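You operate a simulated robot arm through the tools that you are given. There is no shell and no other tool. Be economical: measure what you need, move in short steps, check, and stop when the job is done.

The job below is to be done with a simulated two-armed robot. You get a single attempt, and the scene is never put back.

JOB
Lay the rack's two cedar blocks in the red dish and carry it in both hands to the felt pad.
Fine: middle of the pad on the folding table; the black brush comes out of the dish on to the rack's top.

Only the result counts: the job must be done as asked and must still hold three seconds after the hand-in. Knocking over, shifting, dropping, spilling or breaking anything else fails it.

ROBOT AND FRAMES
Two 7-joint arms with two-finger parallel grippers on one trunk, on a base that drives. Base frame: it is fixed to the floor where the robot stands at the start and does not move with it; the origin is under the middle of the robot, x ahead of it, y to its left, z up; the surface under the hand at the start is at about z = 687. Units: mm, rad, N and s.
The left shoulder is at the start at [110, 169, 1511], the right one opposite. With the tool pointing down near the work surface each hand reaches from about 100 to 620 mm from the robot's upright axis, wherever it stands, measured 20 degrees to its own side. Places, roughly: black brush (5x5x8 cm) [500, 0, 700]; dish [500, 0, 700]; felt pad [-600, -1100, 900]; top of the wire rack [600, 0, 700]. Payload 1.57 kg a hand.
The TCP of each hand is the grasp point between the finger pads, 30 mm short of the fingertips. In the tool frame z runs along the fingers and y along their closing line. The gripper opens to 80 mm. The fingers are 17 mm wide and 12 mm thick; the gripper's body (40 by 82 mm) begins 80 mm behind the TCP.
Orientation is that of the tool frame in the base frame, as a unit quaternion [w, x, y, z]. With the fingers straight down and closing along the base's y, the tool's x points along the base's -x, its y along +y and its z along -z.

CONTROLS
- The arms move only by the tool apply_moves. It takes "left_increments", "right_increments" or both (then of equal length, played together; a hand with none holds still); each is a list of rows, each a list of 7 numbers: the shift along the base's x, y, z in mm, then the turn, a rotation vector about the base's x, y, z in rad, then the finger opening in mm, from 0 to 80. In form: [[tx, ty, tz, wx, wy, wz, fingers], ...]. A call has 1 to 20 rows; each row is the pose to reach, as a shift and turn from the pose commanded when the call began. Each row takes 0.2 s and may step no farther than 50 mm and 0.15 rad from the row before; otherwise, or with a gripper value out of range, the whole call is refused. A pose out of reach is approached as far as the arm can. The call stops where the force on the tool passes 40 N (or 10 N more than at its start, if that is more) or the arm is blocked; 0.2 s more then pass. The fingers move at their own pace (about 72 mm/s each) and stop on an object; they squeeze with about 31 N. The grip force told is the motor's: it shows also when the fingers shut on nothing. Time passes only in rows, and 0.2 s behind the last, so rows that repeat a pose let the fingers close. The reply holds the time, the measured pose of the TCP, the force on the tool along the base axes, the opening and the grip force, in the units named above and with some noise, with the torque about the TCP (base axes, N m) and any sound that the robot's microphone picked up.
- Cameras (640 x 400 px; columns grow to the right, rows downward): "scene" is now at [142.9, -19.9, 1680.9]; the picture's right is [-0.31, -0.95, 0.00], its down [-0.83, 0.27, -0.48] and it looks along [0.46, -0.15, -0.87] (base axes); focal length 289 px, centre (320, 200). "left" rides on the left gripper at [72, 7, -122] in its tool frame; the picture's right is [-0.09, 1.00, 0.00], its down [-0.84, -0.08, -0.54] and it looks along [-0.54, -0.05, 0.84] (tool axes); focal length 238 px, centre (320, 200). "right" rides on the right gripper at [72, -7, -122] in its tool frame; the picture's right is [0.09, 1.00, 0.00], its down [-0.84, 0.08, -0.54] and it looks along [-0.54, 0.05, 0.84] (tool axes); focal length 238 px, centre (320, 200).
- capture(camera): a new picture of that camera. It takes no simulated time.
- raise_lower(by): slides the trunk up (or, below 0, down) by that many mm; the arms and the scene camera ride with it, the base frame stays. It gives what a move gives, with no picture.
- drive_base(legs): drives the robot by 1 to 6 legs, each [ahead, left, turn to the left] in mm, mm and rad, along the robot's own axes; the way and the turn of a leg run together, so that a leg with both is an arc; at most 1500 mm and 3.142 rad a leg. The arms and the cameras ride along, it lands a little off, and it stops where it bumps. It gives what a move gives.
- pan_tilt(pan, tilt): turns the head with the scene camera to pan (to the left, within 1.501 rad either way) and tilt (down, from -0.506 to 1.204), counted from straight ahead of the robot. It gives what a move gives.
- point_at(camera, pixels): for up to 12 pixels [column, row] of the newest picture of that camera ("zoom" is the newest enlarged one), the place [x, y, z] in the base frame of the surface seen there, good to about 2 mm. It takes no simulated time.
- close_up(camera, box): a new picture of the part [left, top, right, bottom] of that camera's present view, enlarged. It takes no simulated time.
- close_job(): hands the job in; it is judged then, once.

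Work in short steps. Measure before you move; look again where a grasp or a placing could have gone wrong, and mend it. You have 80 turns and 70 pictures in all, those below and enlarged ones among them. Open the grippers and draw the arms clear of the work before you hand the job in, unless the task says otherwise; then end with one line.

The tools are called after "Call:" as name(argument=value, ...) on one line, values as JSON. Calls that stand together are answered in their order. apply_moves: Moves the arms, as the interface text tells. Its arguments: {"type":"object","properties":{"left_increments":{"type":"array"},"right_increments":{"type":"array"}},"required":[]} The other tools are called the same way: raise_lower (by) slides the trunk up or down; drive_base (legs) drives the base; pan_tilt (pan, tilt) turns the head that bears the scene camera; capture (camera) takes a picture; point_at (camera, pixels) gives the place of the surface under pixels of a picture; close_up (camera, box) takes an enlarged picture of a part of a camera's view; close_job () hands the job in.

At the start:

```text
time_s: 0.0
left_tool_pos: [698.3, 133.9, 1002.5]
left_tcp_rot: [0.0, 0.0, 1.0, 0.0]
left_contact_force: [-0.2, 0.7, 0.2]
left_wrist_torque: [-0.01, -0.01, 0.01]
left_opening: 79.8
left_grasp_force: 0.0
right_tool_pos: [584.9, -404.3, 977.8]
right_tcp_rot: [0.0, 0.001, 1.0, 0.0]
right_contact_force: [-0.2, 0.3, -0.6]
right_wrist_torque: [0.02, 0.01, 0.03]
right_opening: 80.0
right_grasp_force: 0.2
trunk travel left (down, up): [-825.0, 65.0]
robot x, y, heading: [0.6, 1.9, 0.004]
head pan, tilt: [-0.318, 1.065]
```

scene: 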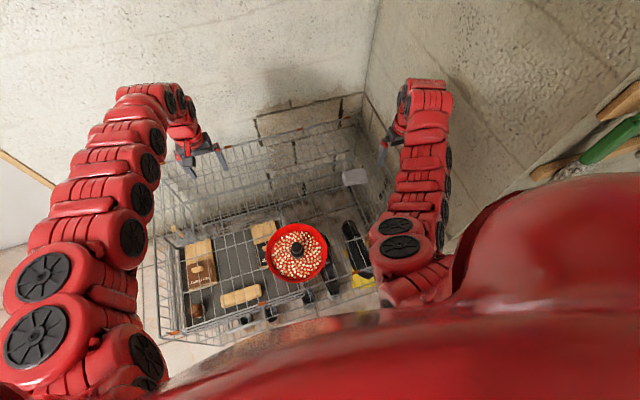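
right: 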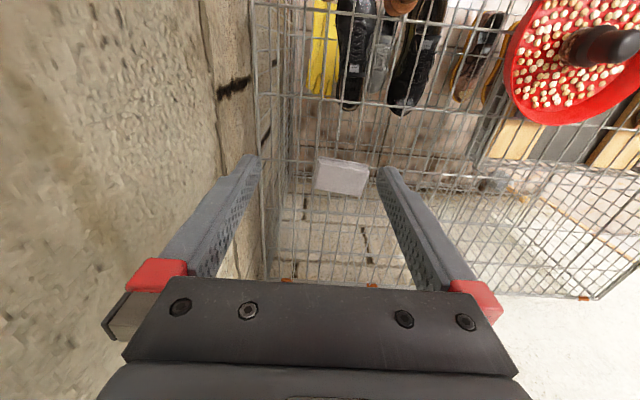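
left: 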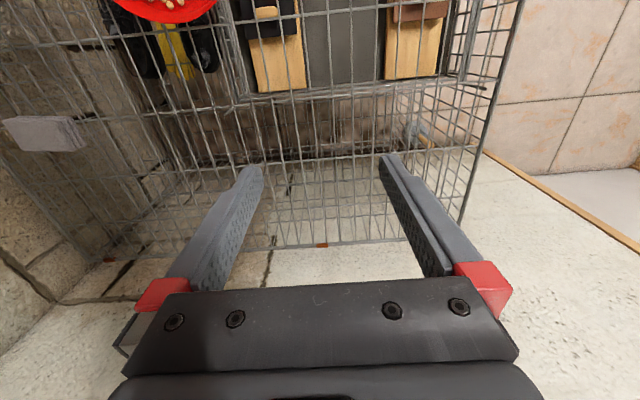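

The scene shows the red dish near (297,252), with the brush in it and what look like beads, on top of a wire rack. I'll enlarge the rack area first.

Call:
close_up(camera="scene", box=[140, 180, 400, 342])

Call:
pan_tilt(pan=-0.1, tilt=1.1)

Call:
capture(camera="scene")

```text
2.46 times, centred on (270, 261) of scene
```

zoom: 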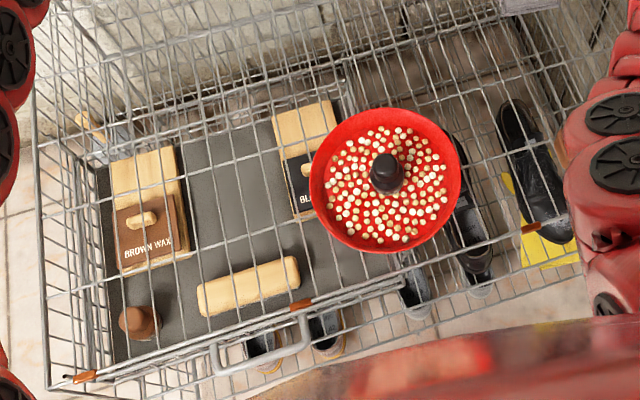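

```text
time_s: 0.8
left_tool_pos: [698.4, 135.3, 1002.7]
left_tcp_rot: [0.0, 0.0, 1.0, 0.0]
left_contact_force: [0.1, 0.1, -1.1]
left_wrist_torque: [0.01, 0.01, 0.0]
left_opening: 80.1
left_grasp_force: 0.0
right_tool_pos: [584.9, -404.5, 978.6]
right_tcp_rot: [0.0, 0.0, 1.0, 0.0]
right_contact_force: [-0.1, 1.1, -0.3]
right_wrist_torque: [-0.01, -0.01, 0.0]
right_opening: 80.0
right_grasp_force: 0.1
trunk travel left (down, up): [-825.0, 65.0]
robot x, y, heading: [4.2, -0.7, -0.005]
head pan, tilt: [-0.099, 1.1]
```

```text
65 pictures are left
```

scene: 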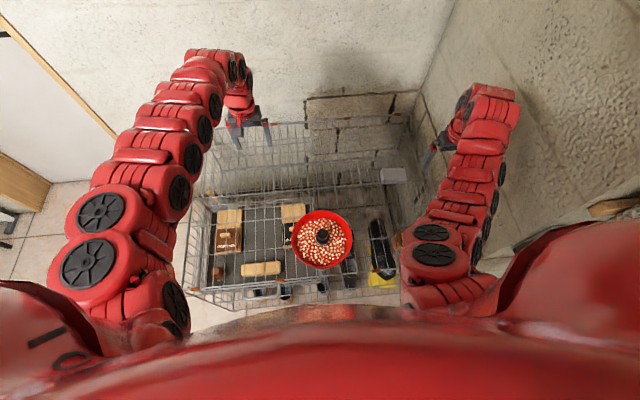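

The rack looks like a cage, with items below the wire top. I'll measure the items, wires and dish in the first enlarged picture's counterpart.

Call:
close_up(camera="scene", box=[180, 190, 320, 310])

Call:
point_at(camera="scene", pixels=[[228, 218], [228, 240], [262, 269], [293, 213], [218, 272], [250, 240], [322, 236], [323, 211], [322, 265], [352, 238], [294, 240], [310, 250]])

```text
3.33 times, centred on (250, 250) of scene
```

zoom: 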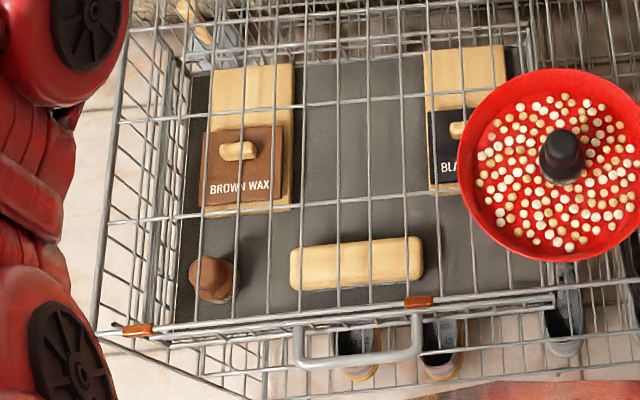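

```text
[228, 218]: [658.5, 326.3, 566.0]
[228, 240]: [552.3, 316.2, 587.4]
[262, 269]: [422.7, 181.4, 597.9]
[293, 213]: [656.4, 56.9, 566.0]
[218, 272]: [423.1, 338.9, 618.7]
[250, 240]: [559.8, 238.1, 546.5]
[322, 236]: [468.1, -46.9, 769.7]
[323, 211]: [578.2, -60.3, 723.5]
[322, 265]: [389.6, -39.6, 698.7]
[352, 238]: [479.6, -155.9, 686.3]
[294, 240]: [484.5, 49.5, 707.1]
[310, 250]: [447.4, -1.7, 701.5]
```

Items sit on a mat at z≈546 under the wire top (z≈687), with a handle and orange hinges along the front. I'll measure the frame, then view it from the front by backing off.

Call:
point_at(camera="zoom", pixels=[[140, 331], [418, 301], [298, 350], [418, 345], [360, 356], [555, 298], [168, 342], [130, 121], [430, 192], [103, 338], [525, 30], [338, 192]])

Call:
capture(camera="left")

Call:
drive_base(legs=[[-500, 0, 0]])

Call:
pan_tilt(pan=0.0, tilt=0.85)

Call:
capture(camera="scene")

```text
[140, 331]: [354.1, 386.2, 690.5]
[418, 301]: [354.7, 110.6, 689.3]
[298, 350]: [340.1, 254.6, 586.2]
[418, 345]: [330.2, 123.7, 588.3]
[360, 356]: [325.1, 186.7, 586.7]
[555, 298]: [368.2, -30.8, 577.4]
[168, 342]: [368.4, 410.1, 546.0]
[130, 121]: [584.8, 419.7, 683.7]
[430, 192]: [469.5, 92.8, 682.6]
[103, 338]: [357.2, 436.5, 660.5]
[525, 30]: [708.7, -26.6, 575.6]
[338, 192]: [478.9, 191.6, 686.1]
```

```text
63 pictures are left
```

left: 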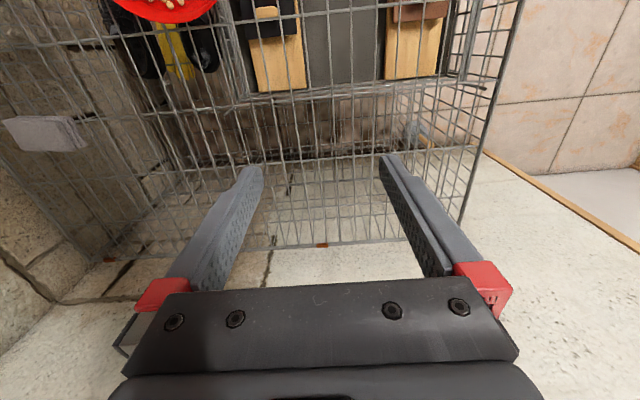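

```text
time_s: 3.7
left_tool_pos: [204.7, 128.4, 1001.5]
left_tcp_rot: [0.0, 0.007, 1.0, 0.0]
left_contact_force: [0.0, 0.3, -0.6]
left_wrist_torque: [0.0, -0.01, -0.01]
left_opening: 80.0
left_grasp_force: 0.1
right_tool_pos: [84.0, -408.1, 979.3]
right_tcp_rot: [0.0, 0.008, 1.0, 0.0]
right_contact_force: [0.6, -0.2, 0.0]
right_wrist_torque: [-0.04, 0.02, -0.01]
right_opening: 79.9
right_grasp_force: 0.1
trunk travel left (down, up): [-825.0, 65.0]
robot x, y, heading: [-492.2, 4.5, -0.014]
head pan, tilt: [-0.099, 1.1]
```

```text
time_s: 4.4
left_tool_pos: [204.6, 127.7, 1001.8]
left_tcp_rot: [0.001, 0.008, 1.0, 0.0]
left_contact_force: [-0.3, 0.9, 0.7]
left_wrist_torque: [0.0, 0.02, 0.02]
left_opening: 80.0
left_grasp_force: 0.0
right_tool_pos: [83.1, -410.1, 979.7]
right_tcp_rot: [0.0, 0.007, 1.0, 0.0]
right_contact_force: [-0.3, 0.1, -0.2]
right_wrist_torque: [-0.01, 0.02, -0.02]
right_opening: 80.1
right_grasp_force: 0.0
trunk travel left (down, up): [-825.0, 65.0]
robot x, y, heading: [-491.0, 8.6, -0.011]
head pan, tilt: [0.0, 0.85]
```

```text
62 pictures are left
```

scene: 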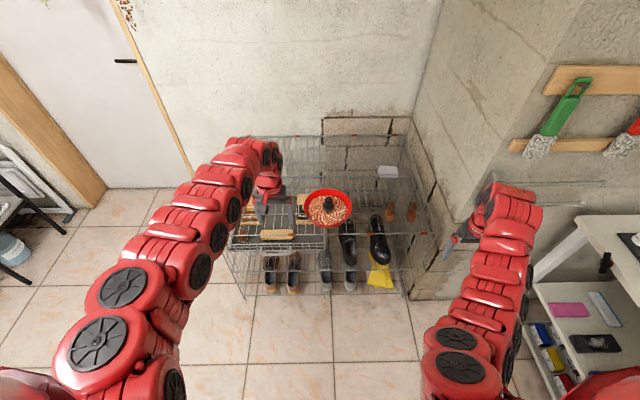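

From further back I see a drawer with handle on the rack's left and a table on the right near (600,230). I'll measure before lowering the trunk for a lower viewpoint.

Call:
point_at(camera="scene", pixels=[[585, 222], [620, 255], [540, 290], [545, 185], [410, 255], [234, 248], [325, 245], [390, 172], [20, 160], [410, 215]])

Call:
close_up(camera="scene", box=[220, 130, 430, 300])

```text
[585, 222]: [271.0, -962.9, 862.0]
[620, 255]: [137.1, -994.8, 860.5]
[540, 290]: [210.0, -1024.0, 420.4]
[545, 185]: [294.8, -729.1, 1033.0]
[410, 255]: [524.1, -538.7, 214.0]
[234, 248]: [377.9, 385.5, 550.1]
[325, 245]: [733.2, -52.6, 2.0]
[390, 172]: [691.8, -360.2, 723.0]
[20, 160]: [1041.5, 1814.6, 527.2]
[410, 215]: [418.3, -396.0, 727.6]
```

```text
2.35 times, centred on (325, 215) of scene
```

zoom: 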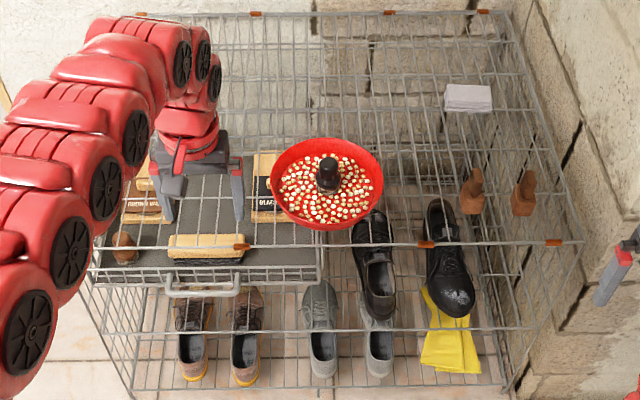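

Two identical brown pieces stand on the rack's top at right, zoom (472,190) and (523,195). I'll look closer.

Call:
close_up(camera="scene", box=[360, 185, 440, 235])

Call:
capture(camera="right")

```text
8.00 times, centred on (400, 210) of scene
```

zoom: 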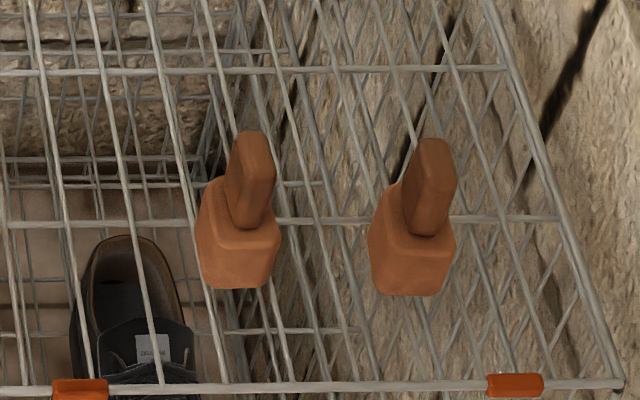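

```text
59 pictures are left
```

right: 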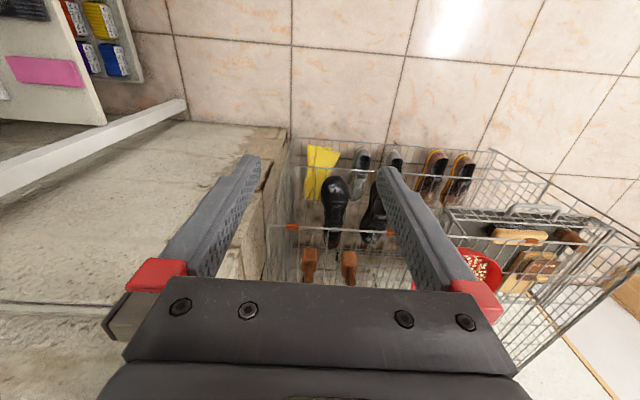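

These are two cedar-coloured blocks with upright tabs, standing on the wire top. I'll measure them in the enlarged view.

Call:
close_up(camera="scene", box=[360, 185, 440, 235])

Call:
point_at(camera="zoom", pixels=[[251, 135], [260, 165], [246, 215], [215, 235], [270, 240], [238, 283], [433, 142], [440, 172], [428, 222], [383, 240], [445, 250], [410, 290]])

Call:
capture(camera="scene")

Call:
point_at(camera="scene", pixels=[[328, 192], [328, 189], [305, 207], [351, 207], [327, 227], [328, 205], [323, 200], [333, 200], [340, 208], [318, 215]])

```text
8.00 times, centred on (400, 210) of scene
```

zoom: 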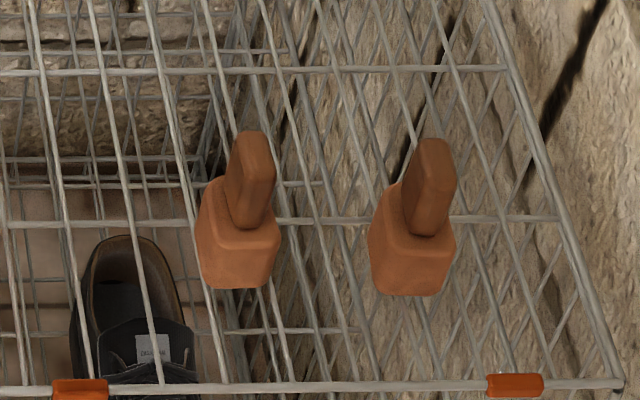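

```text
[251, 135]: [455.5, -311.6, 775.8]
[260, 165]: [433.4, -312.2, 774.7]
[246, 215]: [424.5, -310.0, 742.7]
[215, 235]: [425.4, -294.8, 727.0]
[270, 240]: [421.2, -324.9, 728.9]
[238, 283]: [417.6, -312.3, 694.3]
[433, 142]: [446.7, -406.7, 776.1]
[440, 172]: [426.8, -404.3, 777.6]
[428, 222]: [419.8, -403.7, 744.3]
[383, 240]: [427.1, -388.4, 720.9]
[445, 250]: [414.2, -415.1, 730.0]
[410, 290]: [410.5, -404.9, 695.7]
```

```text
57 pictures are left
```

scene: 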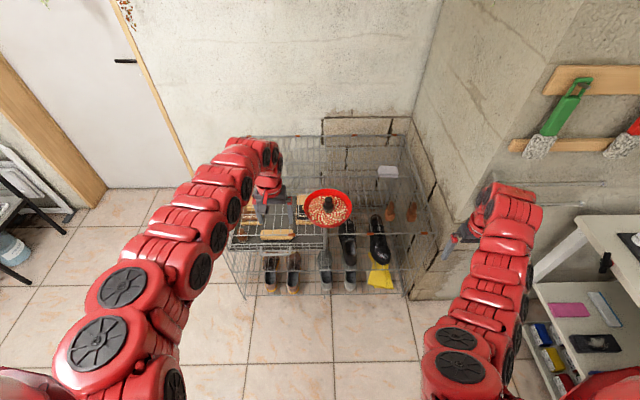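

```text
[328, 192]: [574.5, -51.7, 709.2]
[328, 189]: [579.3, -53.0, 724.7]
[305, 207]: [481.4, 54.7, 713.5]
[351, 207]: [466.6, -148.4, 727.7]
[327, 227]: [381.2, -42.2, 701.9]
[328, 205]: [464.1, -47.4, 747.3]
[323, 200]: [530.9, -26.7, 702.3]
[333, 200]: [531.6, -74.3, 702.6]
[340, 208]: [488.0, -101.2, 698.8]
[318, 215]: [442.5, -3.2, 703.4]
```

Blocks: tabs centred near (438,-312) and (435,-405), tab tops at 776 and block tops at about 729. The dish is centred near (480,-47) with its rim at z≈725. Before returning I'll look right, towards the pad.

Call:
pan_tilt(pan=-1.45, tilt=0.6)

Call:
capture(camera="scene")

```text
time_s: 6.0
left_tool_pos: [205.2, 128.1, 1001.5]
left_tcp_rot: [0.0, 0.008, 1.0, 0.0]
left_contact_force: [0.1, 0.9, -0.3]
left_wrist_torque: [0.01, 0.0, -0.03]
left_opening: 79.9
left_grasp_force: 0.0
right_tool_pos: [81.9, -409.7, 979.7]
right_tcp_rot: [0.0, 0.009, 1.0, 0.0]
right_contact_force: [0.6, -0.5, 1.1]
right_wrist_torque: [0.03, -0.01, 0.0]
right_opening: 80.1
right_grasp_force: 0.1
trunk travel left (down, up): [-825.0, 65.0]
robot x, y, heading: [-494.5, 7.7, -0.02]
head pan, tilt: [-1.45, 0.6]
```

```text
56 pictures are left
```

scene: 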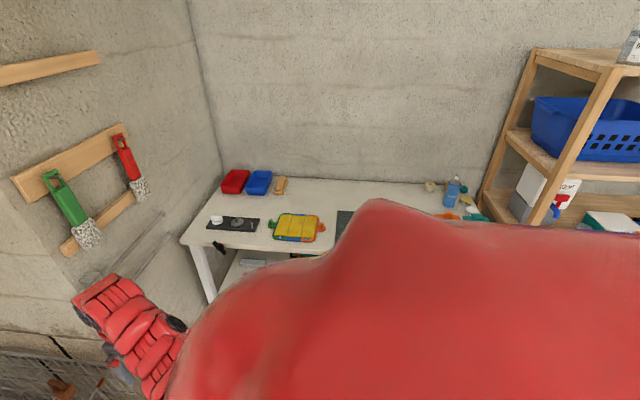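

A dark pad edge shows at (345,220), mostly hidden by the shoulder. I'll turn the base right to see the whole table and measure the pad for planning.

Call:
drive_base(legs=[[0, 0, -1.2]])

Call:
pan_tilt(pan=-0.4, tilt=0.6)

Call:
capture(camera="scene")

```text
time_s: 9.5
left_tool_pos: [-146.5, -616.0, 1001.4]
left_tcp_rot: [0.0, 0.584, 0.812, 0.0]
left_contact_force: [0.1, -0.4, 0.5]
left_wrist_torque: [0.0, 0.02, -0.01]
left_opening: 80.2
left_grasp_force: 0.1
right_tool_pos: [-694.0, -678.6, 978.6]
right_tcp_rot: [0.0, 0.584, 0.811, 0.001]
right_contact_force: [-1.0, -0.1, -0.6]
right_wrist_torque: [0.0, 0.02, 0.01]
right_opening: 80.1
right_grasp_force: 0.1
trunk travel left (down, up): [-825.0, 65.0]
robot x, y, heading: [-497.1, 3.6, -1.256]
head pan, tilt: [-1.45, 0.6]
```

```text
time_s: 10.8
left_tool_pos: [-146.6, -616.2, 1001.5]
left_tcp_rot: [0.0, 0.586, 0.811, 0.0]
left_contact_force: [0.0, 0.1, 1.4]
left_wrist_torque: [0.01, 0.03, -0.01]
left_opening: 80.0
left_grasp_force: 0.1
right_tool_pos: [-694.9, -678.4, 980.0]
right_tcp_rot: [-0.001, 0.584, 0.812, 0.0]
right_contact_force: [-0.1, 0.6, -0.5]
right_wrist_torque: [0.03, -0.02, -0.02]
right_opening: 80.0
right_grasp_force: 0.1
trunk travel left (down, up): [-825.0, 65.0]
robot x, y, heading: [-493.8, 2.2, -1.246]
head pan, tilt: [-0.4, 0.6]
```

```text
55 pictures are left
```

scene: 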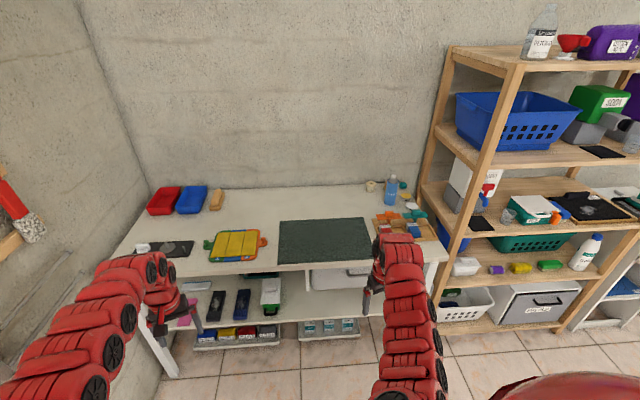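

The dark green pad lies at (325,240) on the table. I'll measure its corners and the table edge.

Call:
point_at(camera="scene", pixels=[[281, 222], [366, 219], [373, 257], [281, 261], [325, 240], [300, 272], [260, 230], [385, 225], [408, 225], [112, 258], [440, 260], [365, 250]])

Call:
close_up(camera="scene", box=[190, 170, 450, 332])

```text
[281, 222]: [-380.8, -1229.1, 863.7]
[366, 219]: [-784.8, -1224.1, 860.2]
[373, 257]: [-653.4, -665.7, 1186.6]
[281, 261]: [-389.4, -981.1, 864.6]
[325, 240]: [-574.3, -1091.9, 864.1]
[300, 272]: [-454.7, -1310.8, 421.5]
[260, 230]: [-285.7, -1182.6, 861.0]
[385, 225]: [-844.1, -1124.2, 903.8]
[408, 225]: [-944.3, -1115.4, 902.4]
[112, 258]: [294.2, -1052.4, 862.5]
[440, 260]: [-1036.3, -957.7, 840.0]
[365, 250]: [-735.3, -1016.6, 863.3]
```

```text
2.46 times, centred on (320, 251) of scene
```

zoom: 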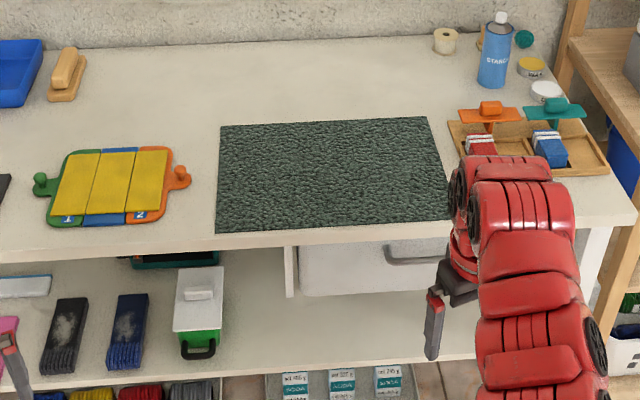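

The pad centre is about (-585,-1104), z≈864, and the table front edge is near y≈-955. Now I return to the rack.

Call:
drive_base(legs=[[0, 0, 1.246], [494, 0, 0]])

Call:
pan_tilt(pan=-0.32, tilt=1.07)

Call:
capture(camera="scene")

```text
time_s: 16.8
left_tool_pos: [677.0, 158.5, 1002.1]
left_tcp_rot: [0.001, -0.009, 1.0, 0.0]
left_contact_force: [-0.3, 0.3, 0.1]
left_wrist_torque: [0.0, -0.04, -0.01]
left_opening: 80.2
left_grasp_force: 0.0
right_tool_pos: [572.2, -382.4, 979.7]
right_tcp_rot: [0.002, -0.008, 1.0, 0.0]
right_contact_force: [0.1, -0.4, 0.5]
right_wrist_torque: [-0.03, -0.02, 0.01]
right_opening: 80.3
right_grasp_force: 0.0
trunk travel left (down, up): [-825.0, 65.0]
robot x, y, heading: [-17.6, 10.4, 0.014]
head pan, tilt: [-0.4, 0.6]
```

```text
time_s: 17.7
left_tool_pos: [678.1, 159.5, 1002.1]
left_tcp_rot: [0.0, -0.009, 1.0, 0.0]
left_contact_force: [0.2, 0.1, -0.5]
left_wrist_torque: [0.0, 0.0, 0.0]
left_opening: 79.8
left_grasp_force: 0.0
right_tool_pos: [573.5, -382.4, 979.5]
right_tcp_rot: [0.001, -0.008, 1.0, 0.0]
right_contact_force: [0.3, 0.1, -0.4]
right_wrist_torque: [-0.01, 0.01, -0.01]
right_opening: 80.0
right_grasp_force: 0.1
trunk travel left (down, up): [-825.0, 65.0]
robot x, y, heading: [-15.5, 12.2, 0.012]
head pan, tilt: [-0.319, 1.07]
```

```text
53 pictures are left
```

scene: 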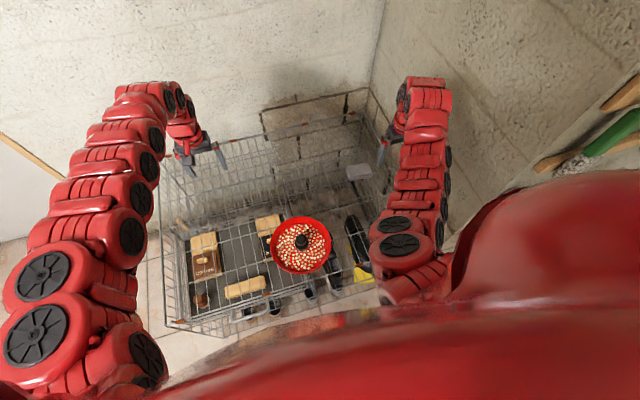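

The scene is unchanged. I'll bring the right hand back above the front of the dish to view it with its camera.

Call:
apply_moves(right_increments=[[-32, 33, 0, 0, 0, 0, 80], [-64, 66, 0, 0, 0, 0, 80], [-96, 99, 0, 0, 0, 0, 80], [-128, 132, 0, 0, 0, 0, 80], [-160, 165, 0, 0, 0, 0, 80], [-192, 198, 0, 0, 0, 0, 80], [-213, 220, 0, 0, 0, 0, 80]])

Call:
capture(camera="right")

```text
time_s: 19.3
left_tool_pos: [677.8, 160.8, 1000.7]
left_tcp_rot: [0.0, -0.009, 1.0, 0.001]
left_contact_force: [0.8, -0.2, -0.4]
left_wrist_torque: [-0.01, -0.02, 0.01]
left_opening: 80.1
left_grasp_force: 0.1
right_tool_pos: [380.7, -177.0, 981.7]
right_tcp_rot: [-0.002, -0.008, 1.0, 0.001]
right_contact_force: [-0.5, 0.4, 0.1]
right_wrist_torque: [0.01, 0.01, 0.0]
right_opening: 80.0
right_grasp_force: 0.1
right hand out of reach, approached as far as the arm can: row 7
trunk travel left (down, up): [-825.0, 65.0]
robot x, y, heading: [-19.8, 9.7, 0.018]
head pan, tilt: [-0.319, 1.07]
```

```text
52 pictures are left
```

right: 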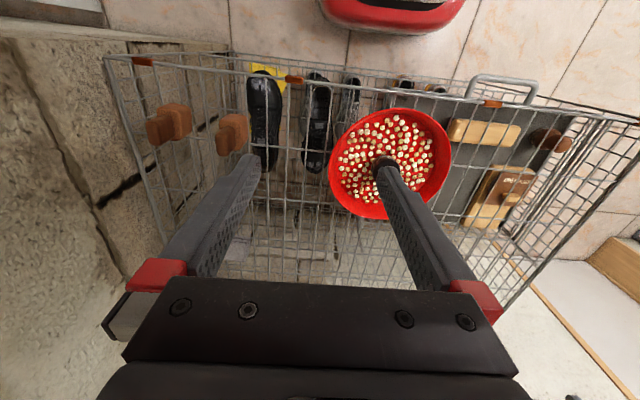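

The right camera (upside down, robot at top) shows the brush at (385,165) and the blocks at (170,120) and (232,133). I'll measure precisely.

Call:
close_up(camera="right", box=[310, 90, 470, 230])

Call:
point_at(camera="right", pixels=[[383, 160], [380, 167], [390, 109], [372, 217], [331, 165], [451, 160], [345, 130], [430, 195], [390, 120], [350, 190]])

Call:
close_up(camera="right", box=[130, 80, 270, 170])

Call:
point_at(camera="zoom", pixels=[[110, 190], [160, 160], [200, 170], [230, 160], [150, 125], [180, 240], [430, 240], [460, 220], [510, 210], [480, 170], [500, 290], [545, 200]])

```text
2.86 times, centred on (390, 160) of right
```

zoom: 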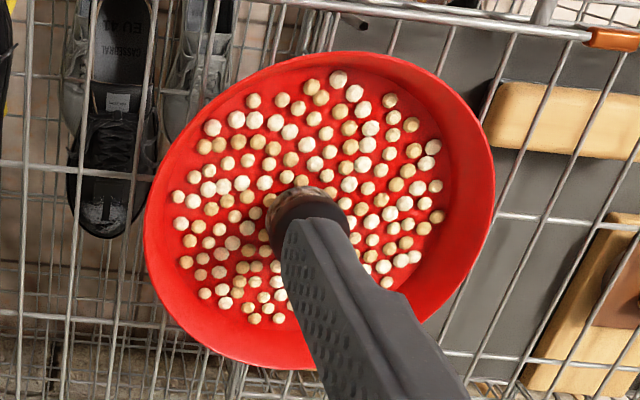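

```text
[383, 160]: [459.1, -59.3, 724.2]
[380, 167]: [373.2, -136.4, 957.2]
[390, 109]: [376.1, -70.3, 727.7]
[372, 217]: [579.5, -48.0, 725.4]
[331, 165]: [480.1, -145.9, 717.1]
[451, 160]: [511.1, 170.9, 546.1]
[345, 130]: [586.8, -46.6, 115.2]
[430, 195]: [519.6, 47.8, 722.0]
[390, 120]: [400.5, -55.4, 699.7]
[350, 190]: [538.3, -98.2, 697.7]
```

```text
4.44 times, centred on (200, 125) of right
```

zoom: 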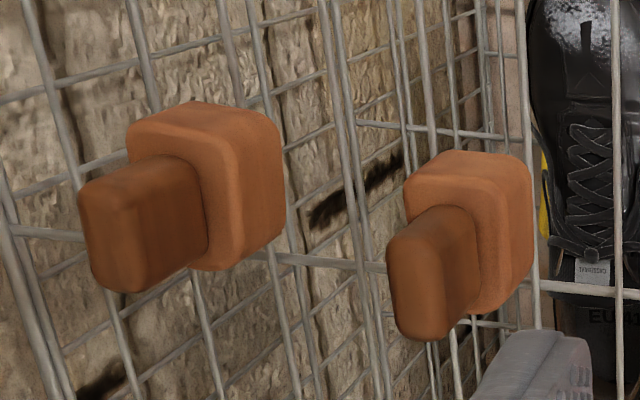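

```text
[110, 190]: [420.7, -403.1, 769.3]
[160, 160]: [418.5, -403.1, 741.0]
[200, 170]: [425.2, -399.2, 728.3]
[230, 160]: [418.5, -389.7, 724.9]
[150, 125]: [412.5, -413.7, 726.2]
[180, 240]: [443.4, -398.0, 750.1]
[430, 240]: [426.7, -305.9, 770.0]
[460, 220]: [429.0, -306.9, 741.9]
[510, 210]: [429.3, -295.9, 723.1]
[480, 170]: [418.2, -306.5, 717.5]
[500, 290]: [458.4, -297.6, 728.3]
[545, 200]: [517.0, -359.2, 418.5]
```

The dish centre is (478,-47), rim z≈726, radius ≈102. I need wire positions on the top for setting down the brush, so I enlarge the free area between dish and blocks.

Call:
close_up(camera="right", box=[200, 70, 360, 170])

```text
4.00 times, centred on (280, 120) of right
```

zoom: 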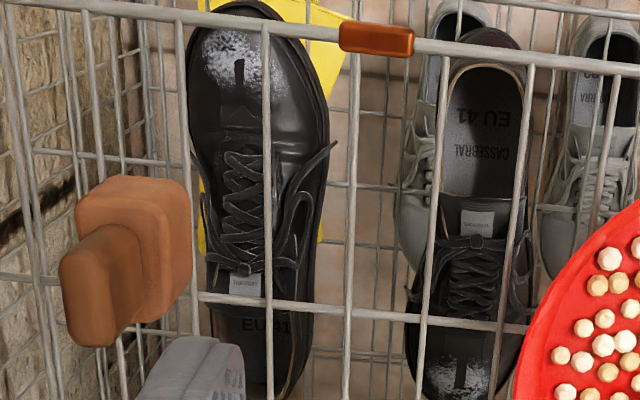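

Wires along x appear at columns 187, 267, 350, 435, 525, and a cross wire at row ~300–320. I'll measure these.

Call:
point_at(camera="zoom", pixels=[[187, 130], [266, 150], [351, 150], [437, 150], [527, 150], [266, 250], [350, 260], [428, 260], [310, 308], [390, 316], [470, 322], [230, 300]])

```text
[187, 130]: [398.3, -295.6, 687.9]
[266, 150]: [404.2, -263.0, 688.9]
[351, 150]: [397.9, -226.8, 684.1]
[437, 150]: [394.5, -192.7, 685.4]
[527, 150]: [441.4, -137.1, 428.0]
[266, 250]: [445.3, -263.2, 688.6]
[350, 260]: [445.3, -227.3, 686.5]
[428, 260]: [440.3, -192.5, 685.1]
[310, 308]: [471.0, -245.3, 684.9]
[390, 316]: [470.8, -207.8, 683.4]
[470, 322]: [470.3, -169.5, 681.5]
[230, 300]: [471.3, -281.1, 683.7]
```

I'll set the brush at (505,-279), between the wires y=-263 and -295, clear of the blocks and the dish grips. First the right hand goes above the brush at about (474,-48).

Call:
apply_moves(right_increments=[[23, 32, -10, 0, 0, 0, 80], [46, 64, -30, 0, 0, 0, 80], [70, 96, -60, 0, 0, 0, 80], [93, 129, -90, 0, 0, 0, 80], [93, 129, -110, 0, 0, 0, 80]])

Call:
capture(camera="right")

```text
refused: row 4 steps farther than a row can; nothing moved
```

```text
48 pictures are left
```

right: 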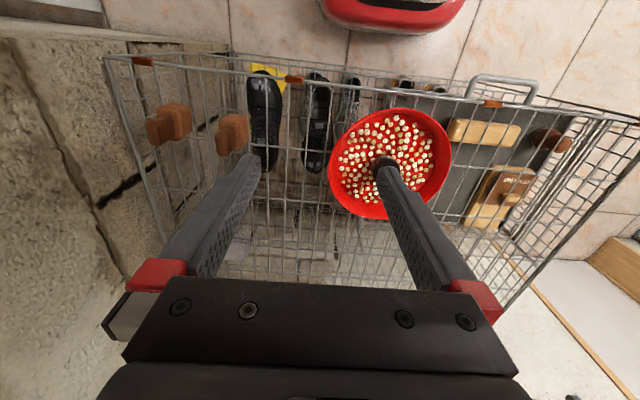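

The call was refused for step length, so I resend with smaller steps.

Call:
apply_moves(right_increments=[[23, 30, -10, 0, 0, 0, 80], [46, 60, -30, 0, 0, 0, 80], [70, 90, -50, 0, 0, 0, 80], [93, 120, -75, 0, 0, 0, 80], [93, 129, -110, 0, 0, 0, 80]])

Call:
capture(camera="right")

Call:
capture(camera="scene")

```text
time_s: 20.5
left_tool_pos: [678.9, 159.2, 1002.4]
left_tcp_rot: [0.0, -0.009, 1.0, -0.001]
left_contact_force: [0.8, 0.0, 0.4]
left_wrist_torque: [0.0, 0.02, 0.03]
left_opening: 80.3
left_grasp_force: 0.0
right_tool_pos: [473.3, -49.4, 868.0]
right_tcp_rot: [0.0, -0.009, 1.0, -0.001]
right_contact_force: [0.1, -0.4, -0.1]
right_wrist_torque: [0.01, 0.06, 0.04]
right_opening: 80.3
right_grasp_force: 0.1
trunk travel left (down, up): [-825.0, 65.0]
robot x, y, heading: [-20.0, 13.0, 0.017]
head pan, tilt: [-0.319, 1.07]
```

```text
47 pictures are left
```

right: 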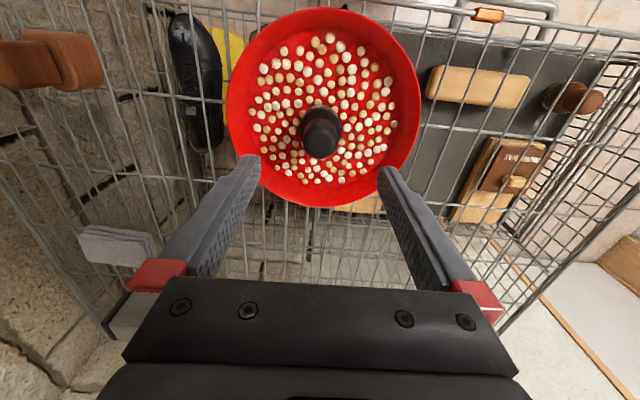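

```text
46 pictures are left
```

scene: 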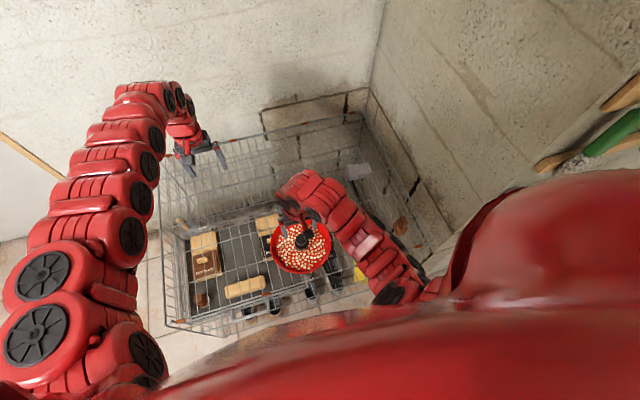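

The hand is over the brush; its top is at right-camera (321,137). I'll measure the brush top and outline, and check the forearm height over the blocks.

Call:
point_at(camera="right", pixels=[[321, 140], [305, 138], [338, 138], [321, 155], [321, 125], [318, 110], [321, 210], [322, 12], [232, 105], [416, 105]])

Call:
point_at(camera="scene", pixels=[[365, 240], [385, 265], [345, 215], [395, 290], [320, 190], [402, 228]])

Call:
close_up(camera="right", box=[270, 80, 370, 180])

```text
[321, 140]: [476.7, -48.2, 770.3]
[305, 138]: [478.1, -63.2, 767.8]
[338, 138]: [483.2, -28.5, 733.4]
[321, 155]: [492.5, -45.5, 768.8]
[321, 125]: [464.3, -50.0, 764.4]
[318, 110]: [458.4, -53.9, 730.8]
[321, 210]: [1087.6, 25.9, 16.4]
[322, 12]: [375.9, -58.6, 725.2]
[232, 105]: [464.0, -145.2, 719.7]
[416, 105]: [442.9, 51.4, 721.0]
```

```text
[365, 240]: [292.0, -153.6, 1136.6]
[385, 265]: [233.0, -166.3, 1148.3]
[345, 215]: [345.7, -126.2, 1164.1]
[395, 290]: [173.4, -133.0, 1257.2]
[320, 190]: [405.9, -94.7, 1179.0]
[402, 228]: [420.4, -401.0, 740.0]
```

```text
4.00 times, centred on (320, 130) of right
```

zoom: 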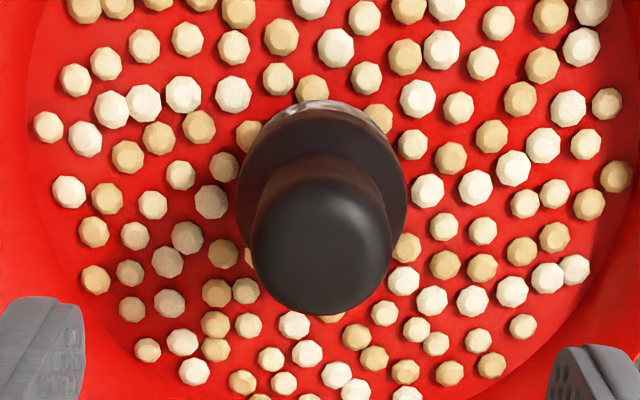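

The handle top centre is (477,-48,770), with a wider flange near z≈733. I lower to TCP z≈766 and close.

Call:
apply_moves(right_increments=[[4, 1, -40, 0, 0, 0, 80], [4, 1, -80, 0, 0, 0, 80], [4, 1, -102, 0, 0, 0, 80], [4, 1, -102, 0, 0, 0, 20], [4, 1, -102, 0, 0, 0, 20], [4, 1, -102, 0, 0, 0, 20], [4, 1, -102, 0, 0, 0, 20]])

Call:
close_up(camera="right", box=[200, 60, 440, 260])

```text
time_s: 22.1
left_tool_pos: [678.3, 159.9, 1003.4]
left_tcp_rot: [0.001, -0.009, 1.0, 0.0]
left_contact_force: [-0.5, -0.3, 0.0]
left_wrist_torque: [-0.01, -0.02, -0.05]
left_opening: 79.9
left_grasp_force: 0.1
right_tool_pos: [479.9, -47.2, 767.3]
right_tcp_rot: [0.002, -0.009, 1.0, 0.0]
right_contact_force: [0.8, -0.9, 12.9]
right_wrist_torque: [-0.02, -0.07, -0.02]
right_opening: 34.4
right_grasp_force: 31.1
trunk travel left (down, up): [-825.0, 65.0]
robot x, y, heading: [-17.6, 13.2, 0.018]
head pan, tilt: [-0.319, 1.07]
```

```text
2.00 times, centred on (320, 160) of right
```

zoom: 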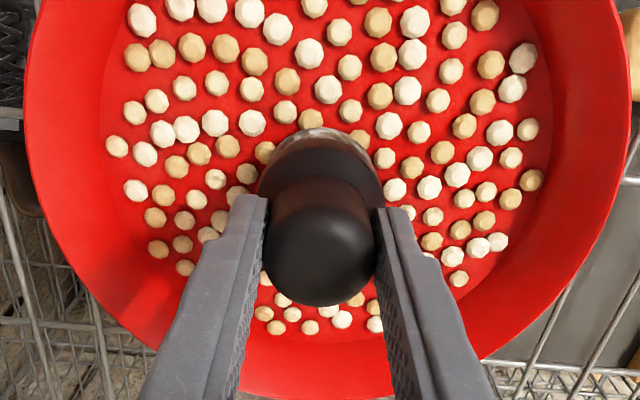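

The brush handle is gripped (34 mm, 31 N). I lift it straight up slowly.

Call:
apply_moves(right_increments=[[4, 1, 10, 0, 0, 0, 20], [4, 1, 30, 0, 0, 0, 20], [4, 1, 60, 0, 0, 0, 20], [4, 1, 100, 0, 0, 0, 20], [4, 1, 120, 0, 0, 0, 20]])

Call:
capture(camera="right")

```text
time_s: 23.3
left_tool_pos: [678.4, 158.0, 1001.1]
left_tcp_rot: [0.0, -0.008, 1.0, 0.0]
left_contact_force: [-0.1, 0.4, 0.6]
left_wrist_torque: [0.01, -0.02, -0.01]
left_opening: 80.0
left_grasp_force: 0.0
right_tool_pos: [482.7, -47.8, 887.1]
right_tcp_rot: [0.002, -0.009, 1.0, 0.0]
right_contact_force: [-1.6, -0.3, 0.1]
right_wrist_torque: [-0.03, 0.01, -0.01]
right_opening: 32.4
right_grasp_force: 31.0
trunk travel left (down, up): [-825.0, 65.0]
robot x, y, heading: [-20.1, 13.8, 0.017]
head pan, tilt: [-0.319, 1.07]
```

```text
43 pictures are left
```

right: 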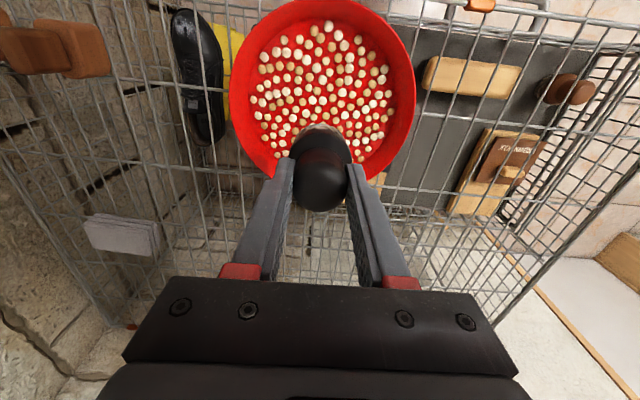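

The brush hangs cleanly in the grip. I carry it to above (505,-279) and look before lowering.

Call:
apply_moves(right_increments=[[5, -45, 0, 0, 0, 0, 20], [10, -90, 0, 0, 0, 0, 20], [15, -135, 0, 0, 0, 0, 20], [20, -180, 0, 0, 0, 0, 20], [22, -225, 0, 0, 0, 0, 20], [22, -231, -40, 0, 0, 0, 20], [22, -231, -70, 0, 0, 0, 20]])

Call:
capture(camera="right")

Call:
close_up(camera="scene", box=[280, 150, 440, 290])

```text
time_s: 24.9
left_tool_pos: [678.2, 159.9, 1002.0]
left_tcp_rot: [0.0, -0.009, 1.0, 0.0]
left_contact_force: [-1.3, -0.2, -0.2]
left_wrist_torque: [-0.01, 0.0, 0.0]
left_opening: 79.9
left_grasp_force: 0.1
right_tool_pos: [504.7, -279.2, 817.5]
right_tcp_rot: [0.002, -0.009, 1.0, -0.001]
right_contact_force: [-0.3, -0.3, -0.6]
right_wrist_torque: [0.01, -0.05, 0.01]
right_opening: 32.7
right_grasp_force: 31.0
trunk travel left (down, up): [-825.0, 65.0]
robot x, y, heading: [-16.4, 11.6, 0.02]
head pan, tilt: [-0.319, 1.07]
```

```text
42 pictures are left
```

right: 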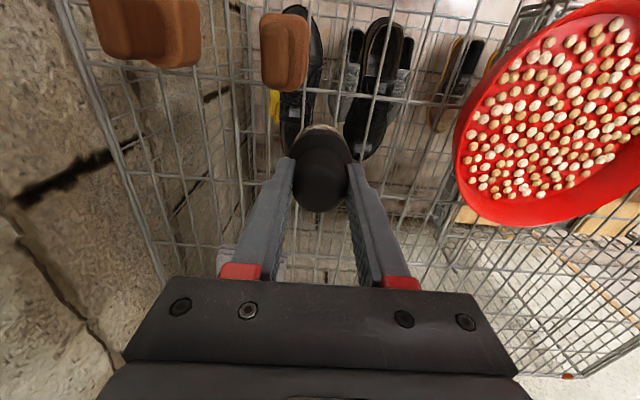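

```text
2.86 times, centred on (360, 220) of scene
```

zoom: 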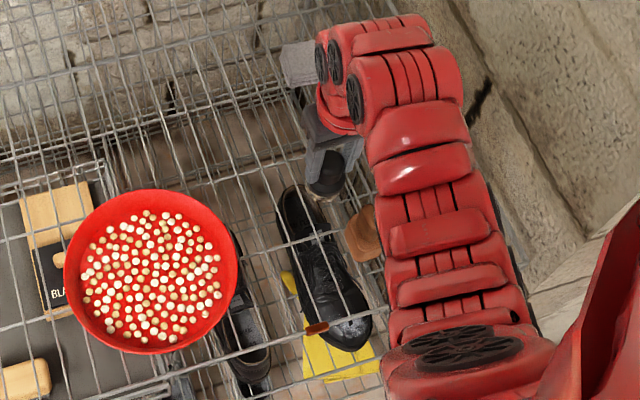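

There's clear space under the brush. I lower in small steps to contact at about TCP z≈764.

Call:
apply_moves(right_increments=[[0, 0, -30, 0, 0, 0, 20], [0, 0, -42, 0, 0, 0, 20], [0, 0, -46, 0, 0, 0, 20], [0, 0, -50, 0, 0, 0, 20]])

```text
time_s: 25.9
left_tool_pos: [677.5, 159.4, 1001.2]
left_tcp_rot: [0.0, -0.008, 1.0, 0.0]
left_contact_force: [-0.7, 0.0, 0.4]
left_wrist_torque: [0.0, 0.02, 0.01]
left_opening: 80.2
left_grasp_force: 0.0
right_tool_pos: [504.1, -279.1, 765.0]
right_tcp_rot: [0.0, -0.007, 1.0, 0.001]
right_contact_force: [0.5, -1.2, -1.2]
right_wrist_torque: [0.03, -0.01, -0.01]
right_opening: 32.6
right_grasp_force: 30.9
trunk travel left (down, up): [-825.0, 65.0]
robot x, y, heading: [-17.5, 11.3, 0.015]
head pan, tilt: [-0.319, 1.07]
```

No contact yet at z 765, so I continue in 2 mm steps.

Call:
apply_moves(right_increments=[[0, 0, -2, 0, 0, 0, 20], [0, 0, -4, 0, 0, 0, 20]])

Call:
capture(camera="right")

```text
time_s: 26.5
left_tool_pos: [678.7, 159.1, 1002.3]
left_tcp_rot: [0.0, -0.009, 1.0, 0.0]
left_contact_force: [0.2, 0.4, -0.4]
left_wrist_torque: [0.02, 0.01, -0.03]
left_opening: 80.2
left_grasp_force: 0.1
right_tool_pos: [502.0, -279.5, 762.5]
right_tcp_rot: [0.001, -0.009, 1.0, 0.0]
right_contact_force: [0.8, -0.7, -0.7]
right_wrist_torque: [-0.02, -0.02, -0.01]
right_opening: 32.3
right_grasp_force: 30.9
trunk travel left (down, up): [-825.0, 65.0]
robot x, y, heading: [-21.4, 12.2, 0.016]
head pan, tilt: [-0.319, 1.07]
```

```text
40 pictures are left
```

right: 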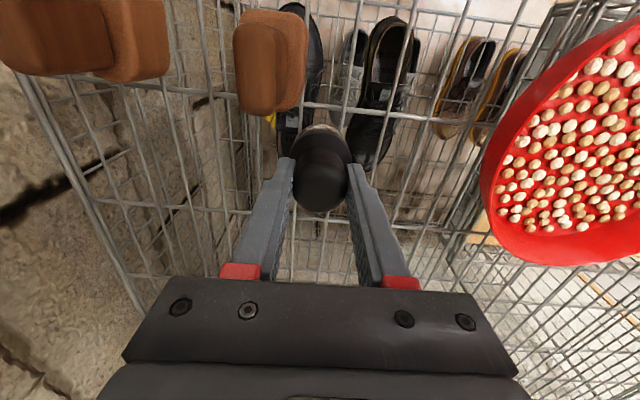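

Still free; I continue down 2 mm at a time.

Call:
apply_moves(right_increments=[[0, 0, -2, 0, 0, 0, 20], [0, 0, -3, 0, 0, 0, 20]])

Call:
close_up(camera="right", box=[260, 80, 400, 220])

```text
time_s: 27.1
left_tool_pos: [678.5, 159.5, 1002.4]
left_tcp_rot: [0.001, -0.009, 1.0, 0.0]
left_contact_force: [0.1, 0.2, -0.8]
left_wrist_torque: [-0.02, 0.01, 0.02]
left_opening: 80.2
left_grasp_force: 0.1
right_tool_pos: [502.4, -277.4, 759.6]
right_tcp_rot: [0.0, -0.009, 1.0, 0.001]
right_contact_force: [0.5, 0.0, -0.4]
right_wrist_torque: [0.01, 0.04, 0.0]
right_opening: 32.5
right_grasp_force: 31.0
trunk travel left (down, up): [-825.0, 65.0]
robot x, y, heading: [-17.0, 10.7, 0.019]
head pan, tilt: [-0.319, 1.07]
```

```text
2.86 times, centred on (330, 150) of right
```

zoom: 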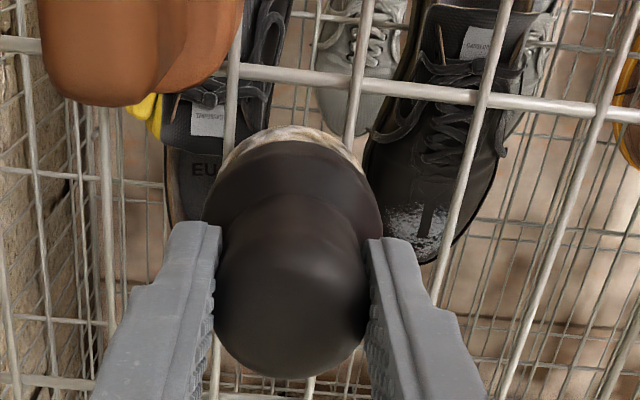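

The two wires (zoom columns 230 and 355) pass under the brush. I continue lowering.

Call:
apply_moves(right_increments=[[0, 0, -1.5, 0, 0, 0, 20], [0, 0, -3, 0, 0, 0, 20]])

```text
time_s: 27.7
left_tool_pos: [677.5, 160.0, 1004.0]
left_tcp_rot: [0.001, -0.009, 1.0, -0.001]
left_contact_force: [-0.3, -0.3, 0.4]
left_wrist_torque: [0.0, 0.01, 0.05]
left_opening: 79.9
left_grasp_force: 0.1
right_tool_pos: [501.8, -278.5, 758.7]
right_tcp_rot: [0.001, -0.008, 1.0, 0.0]
right_contact_force: [-0.6, 1.2, 14.7]
right_wrist_torque: [0.06, 0.17, -0.01]
right_opening: 32.1
right_grasp_force: 31.2
trunk travel left (down, up): [-825.0, 65.0]
robot x, y, heading: [-19.4, 14.6, 0.021]
head pan, tilt: [-0.319, 1.07]
```

Contact at 14.7 N: the brush stands on the wires. I ease off 1 mm, open, and rise.

Call:
apply_moves(right_increments=[[0, 0, 1, 0, 0, 0, 20], [0, 0, 1, 0, 0, 0, 34], [0, 0, 1, 0, 0, 0, 60], [0, 0, 1, 0, 0, 0, 60], [0, 0, 1, 0, 0, 0, 60], [0, 0, 40, 0, 0, 0, 60], [0, 0, 80, 0, 0, 0, 60], [-40, 0, 100, 0, 0, 0, 60]])

Call:
capture(camera="right")

```text
time_s: 29.5
left_tool_pos: [675.4, 159.5, 1003.5]
left_tcp_rot: [0.001, -0.009, 1.0, 0.0]
left_contact_force: [0.1, 0.6, 0.0]
left_wrist_torque: [0.01, -0.04, 0.01]
left_opening: 79.8
left_grasp_force: 0.0
right_tool_pos: [460.2, -279.6, 858.2]
right_tcp_rot: [0.003, -0.008, 1.0, 0.001]
right_contact_force: [0.5, 0.5, 0.0]
right_wrist_torque: [-0.01, -0.07, 0.0]
right_opening: 60.0
right_grasp_force: 0.1
trunk travel left (down, up): [-825.0, 65.0]
robot x, y, heading: [-21.3, 12.4, 0.008]
head pan, tilt: [-0.319, 1.07]
```

```text
38 pictures are left
```

right: 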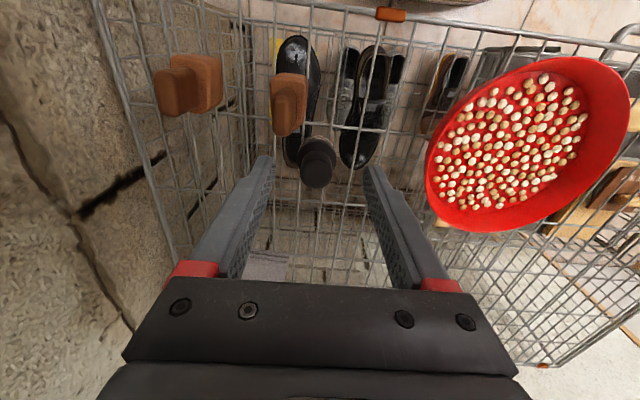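

The brush stands upright at (318,165). Next block 1: I measure its tab in an enlarged view.

Call:
close_up(camera="right", box=[240, 50, 360, 200])

Call:
point_at(camera="right", pixels=[[289, 124], [274, 115], [303, 115], [288, 98], [288, 133], [288, 77], [318, 165], [313, 150], [302, 85], [275, 80], [182, 92], [165, 92]])

```text
2.67 times, centred on (300, 125) of right
```

zoom: 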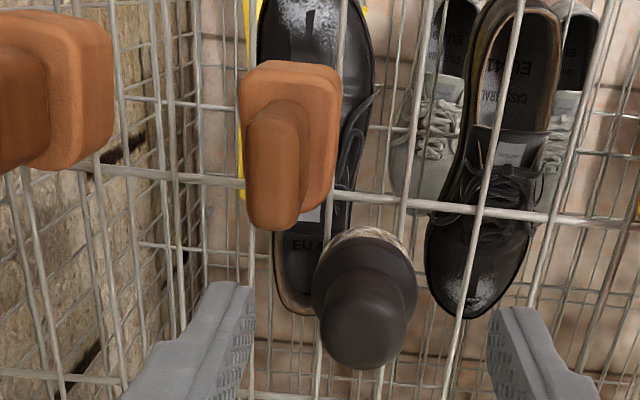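

```text
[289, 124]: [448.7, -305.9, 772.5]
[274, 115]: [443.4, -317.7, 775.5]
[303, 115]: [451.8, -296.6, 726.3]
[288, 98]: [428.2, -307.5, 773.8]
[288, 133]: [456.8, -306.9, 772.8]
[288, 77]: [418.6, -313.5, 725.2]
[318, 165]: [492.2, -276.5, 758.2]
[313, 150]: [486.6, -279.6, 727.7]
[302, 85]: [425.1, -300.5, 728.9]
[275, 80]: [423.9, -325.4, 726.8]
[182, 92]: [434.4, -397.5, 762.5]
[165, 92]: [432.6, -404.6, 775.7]
```

Tab 1 centre is about (440,-309), with top at 775. I move over it, lower to z≈765, and close.

Call:
apply_moves(right_increments=[[-20, -29.5, 0, 0, 0, 0, 60], [-20, -29.5, -40, 0, 0, 0, 60], [-20, -29.5, -75, 0, 0, 0, 60], [-20, -29.5, -93, 0, 0, 0, 60], [-20, -29.5, -93, 0, 0, 0, 8], [-20, -29.5, -93, 0, 0, 0, 8], [-20, -29.5, -93, 0, 0, 0, 8], [-20, -29.5, -93, 0, 0, 0, 8]])

Call:
capture(camera="right")

```text
time_s: 31.3
left_tool_pos: [677.7, 159.6, 1001.4]
left_tcp_rot: [0.001, -0.008, 1.0, 0.0]
left_contact_force: [0.5, 0.2, 0.5]
left_wrist_torque: [0.0, -0.01, 0.01]
left_opening: 80.2
left_grasp_force: 0.1
right_tool_pos: [442.6, -305.3, 763.5]
right_tcp_rot: [0.0, -0.009, 1.0, -0.001]
right_contact_force: [0.0, 0.1, -0.1]
right_wrist_torque: [0.01, 0.01, 0.01]
right_opening: 17.2
right_grasp_force: 31.4
trunk travel left (down, up): [-825.0, 65.0]
robot x, y, heading: [-14.5, 12.3, 0.02]
head pan, tilt: [-0.319, 1.07]
```

```text
36 pictures are left
```

right: 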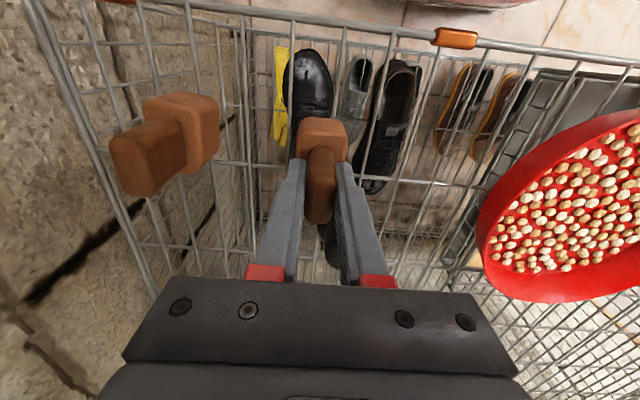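

The tab is gripped at 17 mm. I lift, carry over the dish to (513,-47), and look before lowering.

Call:
apply_moves(right_increments=[[0, 0, 30, 0, 0, 0, 8], [0, 0, 70, 0, 0, 0, 8], [0, 0, 110, 0, 0, 0, 8], [10, 45, 120, 0, 0, 0, 8], [22, 92, 120, 0, 0, 0, 8], [34, 139, 120, 0, 0, 0, 8], [46, 186, 120, 0, 0, 0, 8], [58, 233, 120, 0, 0, 0, 8], [70, 258, 100, 0, 0, 0, 8], [70, 258, 70, 0, 0, 0, 8]])

Call:
capture(camera="right")

```text
time_s: 33.5
left_tool_pos: [677.9, 160.1, 1002.7]
left_tcp_rot: [0.001, -0.009, 1.0, 0.0]
left_contact_force: [-0.4, 0.0, 0.1]
left_wrist_torque: [0.0, -0.01, 0.01]
left_opening: 80.1
left_grasp_force: 0.2
right_tool_pos: [514.0, -47.0, 831.9]
right_tcp_rot: [0.001, -0.008, 1.0, 0.0]
right_contact_force: [0.4, 0.4, -1.0]
right_wrist_torque: [0.01, 0.03, 0.0]
right_opening: 17.2
right_grasp_force: 30.6
trunk travel left (down, up): [-825.0, 65.0]
robot x, y, heading: [-18.7, 13.2, 0.02]
head pan, tilt: [-0.319, 1.07]
```

```text
35 pictures are left
```

right: 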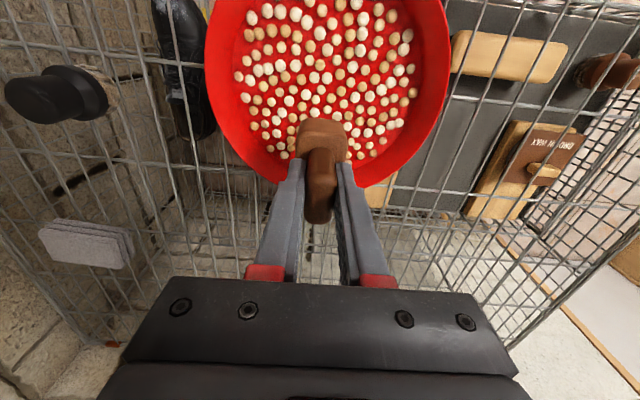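

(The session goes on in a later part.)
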